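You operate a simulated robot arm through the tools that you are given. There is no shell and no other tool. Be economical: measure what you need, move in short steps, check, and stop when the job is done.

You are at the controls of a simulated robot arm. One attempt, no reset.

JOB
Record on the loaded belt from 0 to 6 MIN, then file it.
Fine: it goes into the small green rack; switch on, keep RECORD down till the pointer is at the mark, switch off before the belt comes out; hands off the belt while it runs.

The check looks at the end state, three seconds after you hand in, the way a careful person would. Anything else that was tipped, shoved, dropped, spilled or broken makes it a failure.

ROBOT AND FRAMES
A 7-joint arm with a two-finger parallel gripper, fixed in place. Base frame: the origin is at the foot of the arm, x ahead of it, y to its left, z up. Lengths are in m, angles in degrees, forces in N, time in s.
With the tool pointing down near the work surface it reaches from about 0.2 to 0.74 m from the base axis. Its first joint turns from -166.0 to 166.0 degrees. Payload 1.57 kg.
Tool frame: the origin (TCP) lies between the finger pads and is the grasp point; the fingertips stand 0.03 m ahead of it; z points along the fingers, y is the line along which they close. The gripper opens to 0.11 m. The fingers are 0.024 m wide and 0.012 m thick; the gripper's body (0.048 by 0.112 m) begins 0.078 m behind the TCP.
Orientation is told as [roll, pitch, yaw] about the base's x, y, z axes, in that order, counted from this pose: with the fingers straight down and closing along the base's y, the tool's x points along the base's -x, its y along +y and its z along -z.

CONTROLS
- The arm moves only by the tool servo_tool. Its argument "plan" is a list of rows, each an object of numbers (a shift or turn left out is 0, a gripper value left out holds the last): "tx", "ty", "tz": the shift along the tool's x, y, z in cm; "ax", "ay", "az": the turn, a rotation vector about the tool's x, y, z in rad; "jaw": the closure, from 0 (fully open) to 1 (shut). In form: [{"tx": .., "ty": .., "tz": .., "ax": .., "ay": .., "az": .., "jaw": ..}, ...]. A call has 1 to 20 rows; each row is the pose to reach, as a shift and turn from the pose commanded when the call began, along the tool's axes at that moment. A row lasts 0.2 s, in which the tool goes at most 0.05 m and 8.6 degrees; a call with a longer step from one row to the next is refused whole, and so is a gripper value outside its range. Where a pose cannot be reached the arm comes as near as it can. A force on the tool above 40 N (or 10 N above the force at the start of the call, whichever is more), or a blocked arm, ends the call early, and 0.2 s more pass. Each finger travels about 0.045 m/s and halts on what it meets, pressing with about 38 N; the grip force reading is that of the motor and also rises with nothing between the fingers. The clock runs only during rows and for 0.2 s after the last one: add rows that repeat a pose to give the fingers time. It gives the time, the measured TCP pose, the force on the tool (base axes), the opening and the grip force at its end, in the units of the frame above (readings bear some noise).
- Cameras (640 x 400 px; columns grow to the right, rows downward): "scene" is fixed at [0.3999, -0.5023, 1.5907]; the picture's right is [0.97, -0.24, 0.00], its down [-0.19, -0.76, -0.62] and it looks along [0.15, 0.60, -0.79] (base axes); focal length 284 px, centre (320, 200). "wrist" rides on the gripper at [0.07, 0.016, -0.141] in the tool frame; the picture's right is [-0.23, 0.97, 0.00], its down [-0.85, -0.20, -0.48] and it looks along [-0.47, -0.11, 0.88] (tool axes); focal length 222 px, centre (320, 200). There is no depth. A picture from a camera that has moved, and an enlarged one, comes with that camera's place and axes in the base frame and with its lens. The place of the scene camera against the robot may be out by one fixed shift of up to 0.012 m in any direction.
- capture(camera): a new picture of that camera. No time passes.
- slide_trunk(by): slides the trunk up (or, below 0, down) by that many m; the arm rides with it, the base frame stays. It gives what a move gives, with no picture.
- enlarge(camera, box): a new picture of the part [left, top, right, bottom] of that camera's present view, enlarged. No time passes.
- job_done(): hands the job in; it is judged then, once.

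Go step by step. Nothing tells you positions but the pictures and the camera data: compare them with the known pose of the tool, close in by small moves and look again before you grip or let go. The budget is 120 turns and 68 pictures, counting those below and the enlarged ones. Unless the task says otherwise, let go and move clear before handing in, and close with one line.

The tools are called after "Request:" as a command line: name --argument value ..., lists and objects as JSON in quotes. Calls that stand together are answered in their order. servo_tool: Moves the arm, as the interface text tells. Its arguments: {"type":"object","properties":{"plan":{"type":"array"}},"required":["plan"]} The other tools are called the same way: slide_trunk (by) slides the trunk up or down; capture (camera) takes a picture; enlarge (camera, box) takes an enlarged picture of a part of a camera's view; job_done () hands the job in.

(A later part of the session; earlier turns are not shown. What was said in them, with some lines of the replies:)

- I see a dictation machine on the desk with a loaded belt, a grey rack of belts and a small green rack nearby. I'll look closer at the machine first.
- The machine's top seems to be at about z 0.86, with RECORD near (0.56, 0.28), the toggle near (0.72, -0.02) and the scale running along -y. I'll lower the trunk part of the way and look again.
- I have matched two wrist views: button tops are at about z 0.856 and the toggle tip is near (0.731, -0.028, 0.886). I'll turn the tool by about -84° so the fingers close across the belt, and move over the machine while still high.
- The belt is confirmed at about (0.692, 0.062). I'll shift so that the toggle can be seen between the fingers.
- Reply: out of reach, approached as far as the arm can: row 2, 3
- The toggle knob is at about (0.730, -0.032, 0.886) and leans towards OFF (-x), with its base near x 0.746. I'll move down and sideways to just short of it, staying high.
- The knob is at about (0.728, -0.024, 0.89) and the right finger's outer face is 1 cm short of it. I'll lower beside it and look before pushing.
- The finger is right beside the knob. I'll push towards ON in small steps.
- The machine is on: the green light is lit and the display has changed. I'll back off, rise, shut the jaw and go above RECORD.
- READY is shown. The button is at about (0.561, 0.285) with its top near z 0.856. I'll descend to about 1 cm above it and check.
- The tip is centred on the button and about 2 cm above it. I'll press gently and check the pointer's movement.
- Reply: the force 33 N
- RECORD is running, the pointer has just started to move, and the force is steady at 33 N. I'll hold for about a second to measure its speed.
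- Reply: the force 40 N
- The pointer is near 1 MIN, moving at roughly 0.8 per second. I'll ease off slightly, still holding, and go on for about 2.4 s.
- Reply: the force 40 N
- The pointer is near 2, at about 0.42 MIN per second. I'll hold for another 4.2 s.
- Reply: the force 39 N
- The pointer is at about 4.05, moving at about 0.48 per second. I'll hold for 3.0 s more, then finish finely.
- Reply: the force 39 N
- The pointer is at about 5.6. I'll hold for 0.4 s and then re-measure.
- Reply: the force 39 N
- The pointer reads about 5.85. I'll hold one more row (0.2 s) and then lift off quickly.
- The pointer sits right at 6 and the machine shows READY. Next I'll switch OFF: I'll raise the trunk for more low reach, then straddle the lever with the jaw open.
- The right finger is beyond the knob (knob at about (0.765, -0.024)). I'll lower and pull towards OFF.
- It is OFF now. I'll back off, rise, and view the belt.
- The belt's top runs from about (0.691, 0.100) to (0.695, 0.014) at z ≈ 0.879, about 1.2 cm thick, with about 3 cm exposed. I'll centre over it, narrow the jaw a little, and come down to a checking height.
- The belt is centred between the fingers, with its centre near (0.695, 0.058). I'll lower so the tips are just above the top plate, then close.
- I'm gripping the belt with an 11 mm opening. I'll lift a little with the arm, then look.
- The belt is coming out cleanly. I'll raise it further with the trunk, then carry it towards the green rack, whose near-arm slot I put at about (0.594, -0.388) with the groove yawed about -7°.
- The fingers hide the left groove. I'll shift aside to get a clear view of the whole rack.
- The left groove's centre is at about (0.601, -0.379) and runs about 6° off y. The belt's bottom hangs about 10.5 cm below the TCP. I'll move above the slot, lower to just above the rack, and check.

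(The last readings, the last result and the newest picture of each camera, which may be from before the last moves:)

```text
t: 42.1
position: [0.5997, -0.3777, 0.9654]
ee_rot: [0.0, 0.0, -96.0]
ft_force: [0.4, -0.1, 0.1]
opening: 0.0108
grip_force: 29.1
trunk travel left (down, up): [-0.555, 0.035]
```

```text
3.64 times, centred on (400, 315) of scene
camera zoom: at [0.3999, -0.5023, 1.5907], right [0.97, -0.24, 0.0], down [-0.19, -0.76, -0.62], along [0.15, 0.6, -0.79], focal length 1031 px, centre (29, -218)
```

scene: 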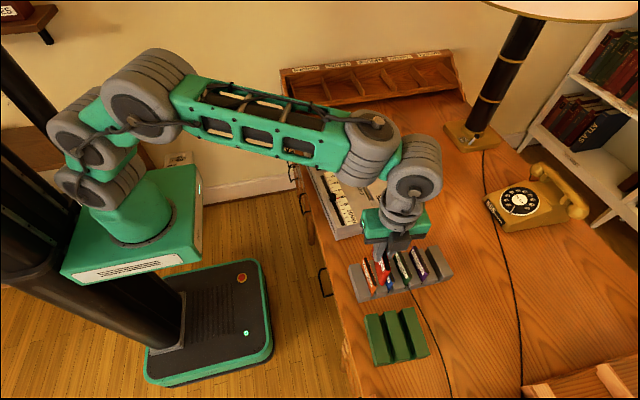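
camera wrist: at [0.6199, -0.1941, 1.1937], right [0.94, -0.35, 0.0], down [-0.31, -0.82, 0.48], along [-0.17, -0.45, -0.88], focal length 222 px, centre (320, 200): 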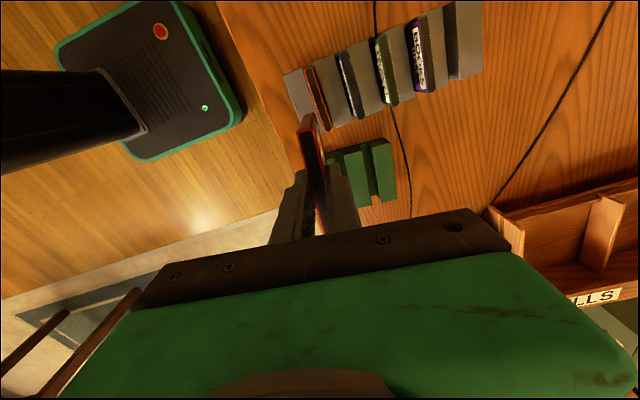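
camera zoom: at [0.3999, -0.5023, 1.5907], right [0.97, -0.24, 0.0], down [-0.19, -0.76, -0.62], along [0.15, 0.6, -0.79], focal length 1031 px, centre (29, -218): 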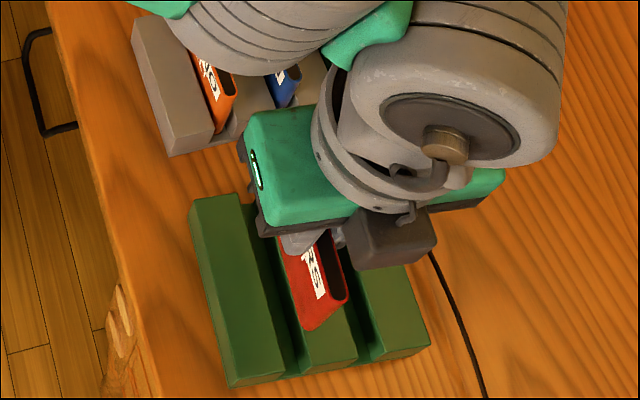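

The views agree: the groove centre line runs through (0.607, -0.3205) and (0.597, -0.434), 5.1° off y. I'll correct by +2.3 mm and 0.9°, then lower to just above the groove.

Request:
servo_tool --plan '[{"ty": 0.23, "tz": 1.5, "az": -0.016}, {"ty": 0.23, "tz": 3.2, "az": -0.016}, {"ty": 0.23, "tz": 3.2, "az": -0.016}]'

Request:
enlarge --camera "wrist" --box '[270, 20, 390, 180]'

Request:
enlarge --camera "scene" --box '[360, 280, 440, 370]'

```text
t: 42.9
position: [0.6021, -0.3791, 0.9346]
ee_rot: [-0.1, -0.1, -95.1]
ft_force: [0.9, -0.2, 0.3]
opening: 0.0107
grip_force: 28.5
trunk travel left (down, up): [-0.555, 0.035]
```

```text
2.50 times, centred on (330, 100) of wrist
camera zoom: at [0.6244, -0.312, 1.0758], right [0.95, -0.31, 0.0], down [-0.28, -0.83, 0.48], along [-0.15, -0.45, -0.88], focal length 555 px, centre (295, 450)
```

zoom: 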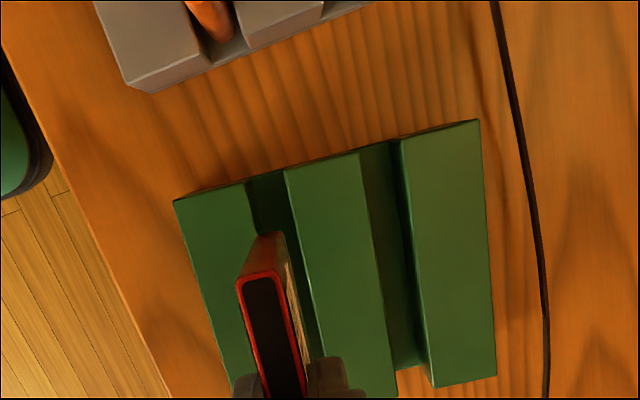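

```text
4.44 times, centred on (400, 325) of scene
camera zoom: at [0.3999, -0.5023, 1.5907], right [0.97, -0.24, 0.0], down [-0.19, -0.76, -0.62], along [0.15, 0.6, -0.79], focal length 1260 px, centre (-36, -356)
```

zoom: 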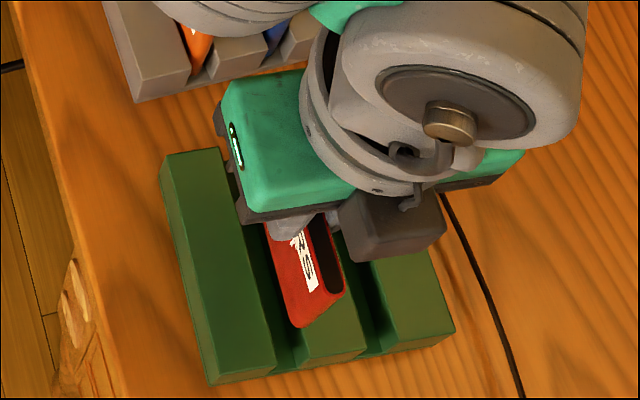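

The belt is about 1.5 mm left of the groove's centre line. I'll correct that and descend to the groove mouth, watching the force.

Request:
servo_tool --plan '[{"ty": 0.15}, {"ty": 0.15, "tz": 0.8}, {"ty": 0.15, "tz": 1.6}, {"ty": 0.15, "tz": 2.4}, {"ty": 0.15, "tz": 2.4}]'

Request:
enlarge --camera "wrist" --box '[270, 20, 370, 150]'

Request:
enlarge --camera "scene" --box '[360, 290, 430, 370]'

```text
t: 44.1
position: [0.604, -0.3789, 0.9097]
ee_rot: [0.1, 0.1, -95.2]
ft_force: [-0.4, -0.6, 0.9]
opening: 0.0111
grip_force: 28.6
trunk travel left (down, up): [-0.555, 0.035]
```

```text
3.08 times, centred on (320, 85) of wrist
camera zoom: at [0.6263, -0.3123, 1.0508], right [0.95, -0.31, 0.0], down [-0.28, -0.83, 0.48], along [-0.15, -0.45, -0.88], focal length 684 px, centre (320, 554)
```

zoom: 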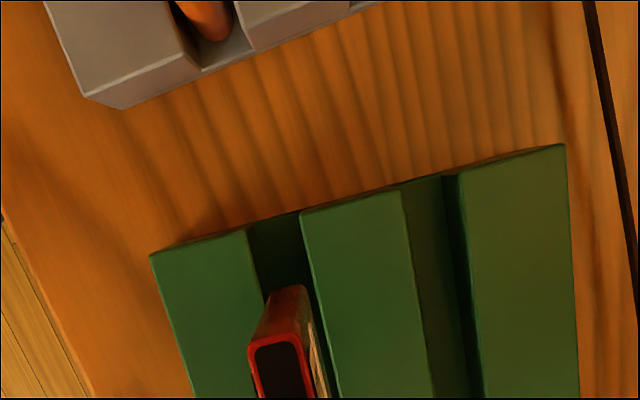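

```text
5.00 times, centred on (395, 330) of scene
camera zoom: at [0.3999, -0.5023, 1.5907], right [0.97, -0.24, 0.0], down [-0.19, -0.76, -0.62], along [0.15, 0.6, -0.79], focal length 1418 px, centre (-55, -450)
```

zoom: 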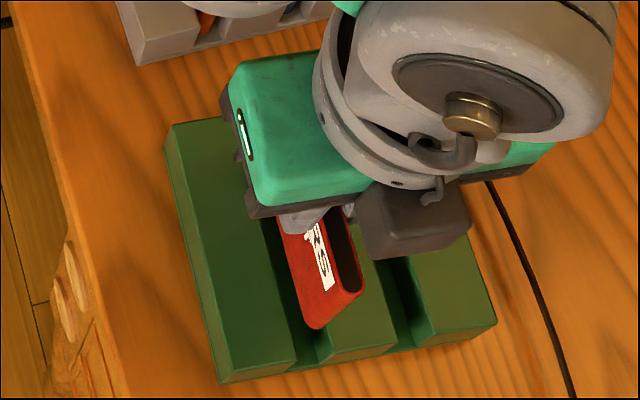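

The parallax shows the belt's bottom is only about 7.6 cm below the TCP, so it is still about 2 cm over the rack and about 1 mm to the right. I'll shift back 1 mm and lower further.

Request:
servo_tool --plan '[{"ty": -0.1, "tz": 0.6}, {"ty": -0.1, "tz": 1.2}, {"ty": -0.1, "tz": 1.8}, {"ty": -0.1, "tz": 1.8}]'

Request:
enlarge --camera "wrist" --box '[290, 30, 350, 120]'

Request:
enlarge --camera "scene" --box '[390, 325, 430, 370]'

```text
t: 45.1
position: [0.6019, -0.3794, 0.8909]
ee_rot: [0.0, 0.1, -95.2]
ft_force: [0.1, 0.4, 0.2]
opening: 0.011
grip_force: 28.7
trunk travel left (down, up): [-0.555, 0.035]
```

```text
4.44 times, centred on (320, 75) of wrist
camera zoom: at [0.6256, -0.3123, 1.0325], right [0.95, -0.31, 0.0], down [-0.28, -0.83, 0.48], along [-0.15, -0.45, -0.88], focal length 987 px, centre (320, 756)
```

zoom: 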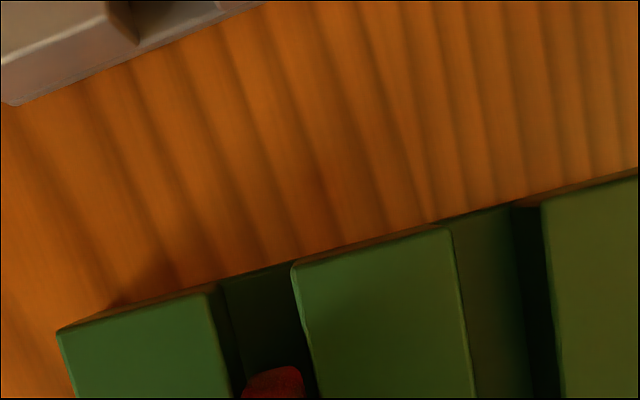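

```text
8.89 times, centred on (410, 348) of scene
camera zoom: at [0.3999, -0.5023, 1.5907], right [0.97, -0.24, 0.0], down [-0.19, -0.76, -0.62], along [0.15, 0.6, -0.79], focal length 2521 px, centre (-480, -1111)
```

zoom: 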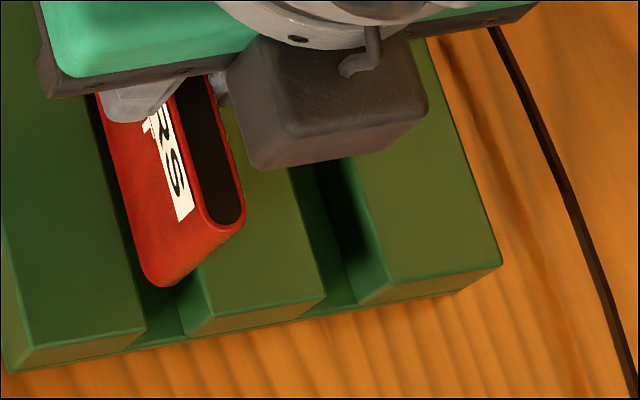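

Both ends look centred over the groove. I'll lower in small steps and read the force.

Request:
servo_tool --plan '[{"tz": 0.4}, {"tz": 0.8}, {"tz": 1.2}, {"tz": 1.5}]'

Request:
enlarge --camera "scene" --box '[360, 290, 430, 370]'

```text
t: 46.1
position: [0.6023, -0.3806, 0.8755]
ee_rot: [-0.1, 0.0, -95.2]
ft_force: [-0.4, 0.0, -0.6]
opening: 0.011
grip_force: 28.7
trunk travel left (down, up): [-0.555, 0.035]
```

```text
5.00 times, centred on (395, 330) of scene
camera zoom: at [0.3999, -0.5023, 1.5907], right [0.97, -0.24, 0.0], down [-0.19, -0.76, -0.62], along [0.15, 0.6, -0.79], focal length 1418 px, centre (-55, -450)
```

zoom: 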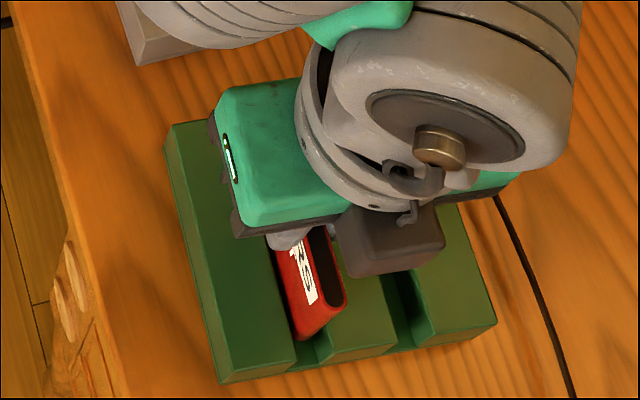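

No contact force yet, and the belt is entering the slot. I'll continue down gently.

Request:
servo_tool --plan '[{"tz": 0.3}, {"tz": 0.6}, {"tz": 0.9}]'

Request:
enlarge --camera "scene" --box '[360, 290, 430, 370]'

```text
t: 46.9
position: [0.6037, -0.3806, 0.8665]
ee_rot: [-0.1, -0.1, -95.2]
ft_force: [0.5, 0.3, -0.2]
opening: 0.011
grip_force: 28.6
trunk travel left (down, up): [-0.555, 0.035]
```

```text
5.00 times, centred on (395, 330) of scene
camera zoom: at [0.3999, -0.5023, 1.5907], right [0.97, -0.24, 0.0], down [-0.19, -0.76, -0.62], along [0.15, 0.6, -0.79], focal length 1418 px, centre (-55, -450)
```

zoom: 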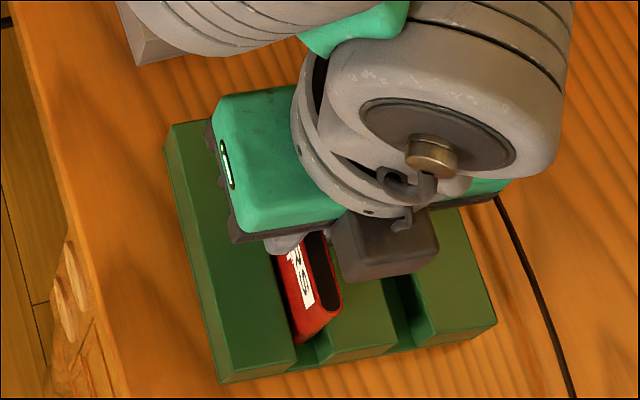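

The belt is in the groove. I'll keep lowering until it touches the floor.

Request:
servo_tool --plan '[{"tz": 0.3}, {"tz": 0.6}, {"tz": 0.9}]'

```text
t: 47.7
position: [0.6038, -0.3785, 0.8584]
ee_rot: [0.0, 0.1, -95.2]
ft_force: [-0.1, 0.3, -0.6]
opening: 0.011
grip_force: 28.2
trunk travel left (down, up): [-0.555, 0.035]
```

Request:
enlarge --camera "scene" --box '[370, 300, 430, 370]'

```text
5.71 times, centred on (400, 335) of scene
camera zoom: at [0.3999, -0.5023, 1.5907], right [0.97, -0.24, 0.0], down [-0.19, -0.76, -0.62], along [0.15, 0.6, -0.79], focal length 1620 px, centre (-137, -571)
```

zoom: 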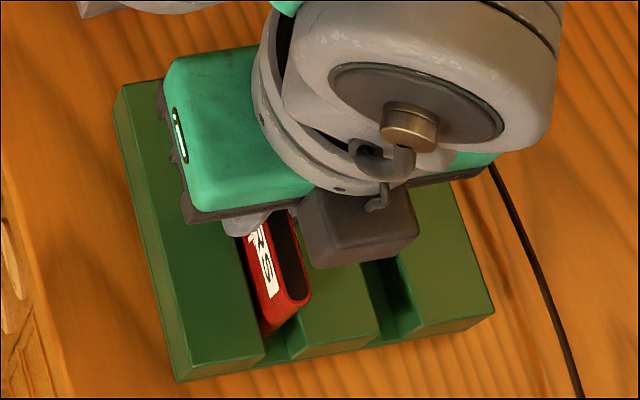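

The belt is sinking well and has not bottomed out. I'll go a few more millimetres.

Request:
servo_tool --plan '[{"tz": 0.2}, {"tz": 0.4}, {"tz": 0.5}]'

```text
t: 48.5
position: [0.6044, -0.3788, 0.8573]
ee_rot: [0.3, -0.2, -95.1]
ft_force: [-1.4, 2.3, 22.8]
opening: 0.0108
grip_force: 28.3
trunk travel left (down, up): [-0.555, 0.035]
```

I have contact at 23 N. I'll ease off the pressure and open the jaw a little.

Request:
servo_tool --plan '[{"tz": -0.3}, {"tz": -0.3, "jaw": 0.8}, {"tz": -0.3, "jaw": 0.7}, {"tz": -0.3}, {"tz": -0.3}]'

Request:
enlarge --camera "scene" --box '[370, 300, 430, 370]'

```text
t: 49.7
position: [0.603, -0.3799, 0.8562]
ee_rot: [0.1, 0.0, -95.2]
ft_force: [-0.8, -0.4, -0.7]
opening: 0.0331
grip_force: 0.1
trunk travel left (down, up): [-0.555, 0.035]
```

```text
5.71 times, centred on (400, 335) of scene
camera zoom: at [0.3999, -0.5023, 1.5907], right [0.97, -0.24, 0.0], down [-0.19, -0.76, -0.62], along [0.15, 0.6, -0.79], focal length 1620 px, centre (-137, -571)
```

zoom: 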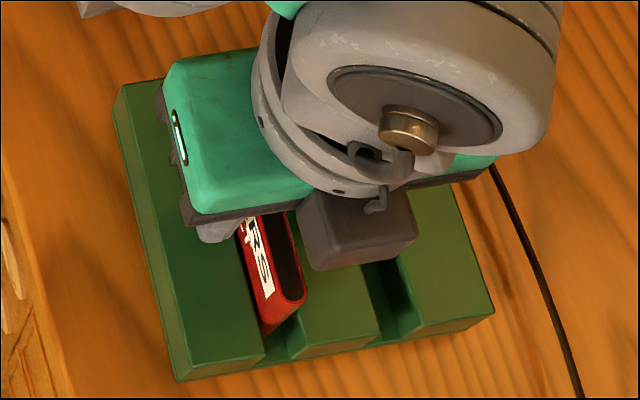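

The belt is released and standing in the groove. I'll rise straight up and back away to inspect.

Request:
servo_tool --plan '[{"jaw": 0.6}, {"jaw": 0.6}, {"tz": -2}, {"tz": -5}, {"tz": -9}, {"tz": -13}, {"tz": -13, "tx": 4, "ty": -4}, {"tz": -13, "tx": 8, "ty": -6}, {"tz": -13, "tx": 12, "ty": -8}, {"tz": -13, "tx": 16, "ty": -10}, {"tz": -13, "tx": 16, "ty": -10}]'

Request:
enlarge --camera "scene" --box '[340, 240, 460, 370]'

Request:
capture --camera "scene"

Request:
capture --camera "wrist"

```text
refused: row 7 steps farther than a row can; nothing moved
```

```text
3.08 times, centred on (400, 305) of scene
camera zoom: at [0.3999, -0.5023, 1.5907], right [0.97, -0.24, 0.0], down [-0.19, -0.76, -0.62], along [0.15, 0.6, -0.79], focal length 873 px, centre (74, -123)
```

zoom: 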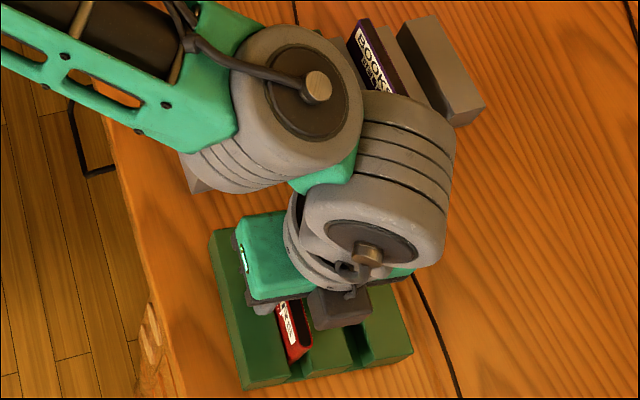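

```text
13 pictures are left
```

scene: 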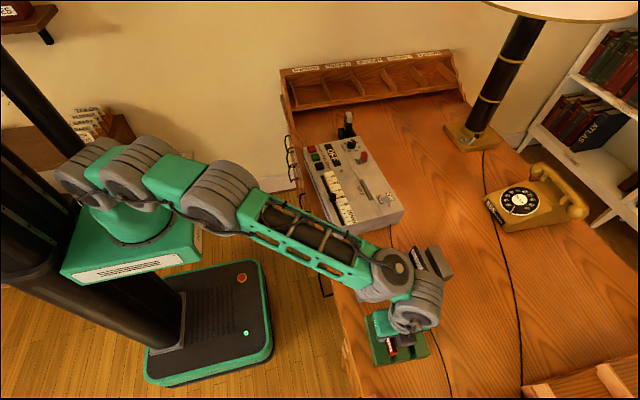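

```text
12 pictures are left
camera wrist: at [0.6262, -0.3115, 0.9979], right [0.95, -0.31, 0.0], down [-0.28, -0.83, 0.48], along [-0.15, -0.45, -0.88], focal length 222 px, centre (320, 200)
```

wrist: 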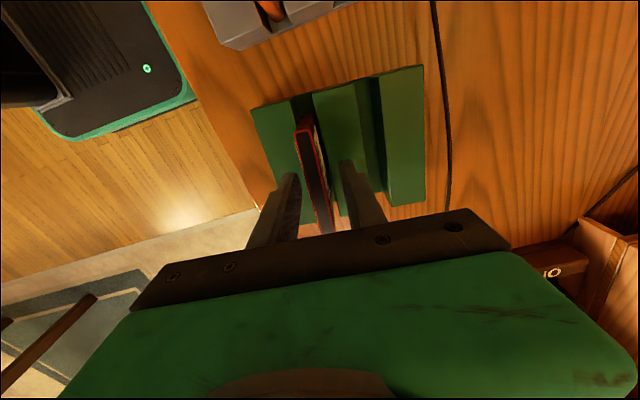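

That call was refused because one step was too long, and nothing moved. I'll repeat it with shorter steps.

Request:
servo_tool --plan '[{"jaw": 0.6}, {"jaw": 0.6}, {"tz": -2}, {"tz": -5}, {"tz": -9}, {"tz": -12}, {"tz": -13, "tx": 3, "ty": -3}, {"tz": -13, "tx": 6, "ty": -6}, {"tz": -13, "tx": 9, "ty": -9}, {"tz": -13, "tx": 12, "ty": -12}, {"tz": -13, "tx": 15, "ty": -14}, {"tz": -13, "tx": 15, "ty": -14}]'

Request:
enlarge --camera "scene" --box '[340, 240, 460, 370]'

Request:
capture --camera "scene"

```text
t: 52.3
position: [0.477, -0.2173, 0.9853]
ee_rot: [-0.1, 0.0, -95.2]
ft_force: [0.4, 0.2, 1.1]
opening: 0.0439
grip_force: 0.0
trunk travel left (down, up): [-0.555, 0.035]
```

```text
3.08 times, centred on (400, 305) of scene
camera zoom: at [0.3999, -0.5023, 1.5907], right [0.97, -0.24, 0.0], down [-0.19, -0.76, -0.62], along [0.15, 0.6, -0.79], focal length 873 px, centre (74, -123)
```

zoom: 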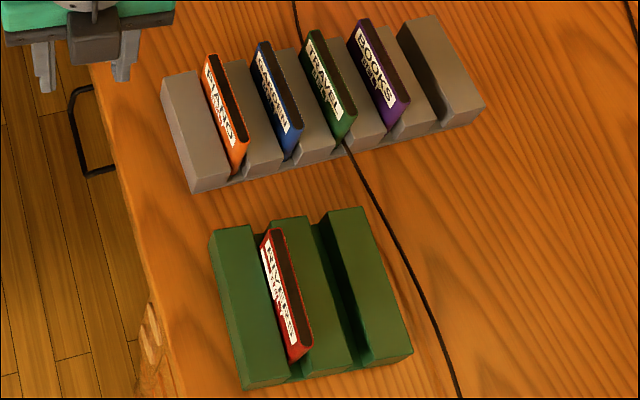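

```text
10 pictures are left
```

scene: 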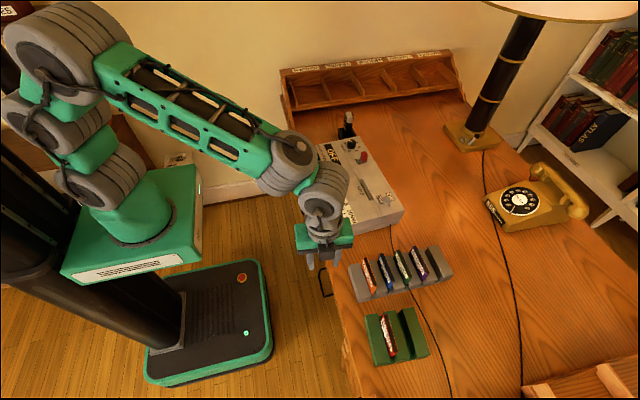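

The RIVERS belt stands in the green rack, the other belts are untouched, and the arm is clear. When I last saw the machine, just after switching it off, the display read OFF and the pointer was at 6, so I'm handing in.

Request:
job_done

```text
The job is handed in.
```

The RIVERS belt was recorded from 0 to 6 MIN, the machine was switched off before the belt came out, and the belt is filed in the small green rack.
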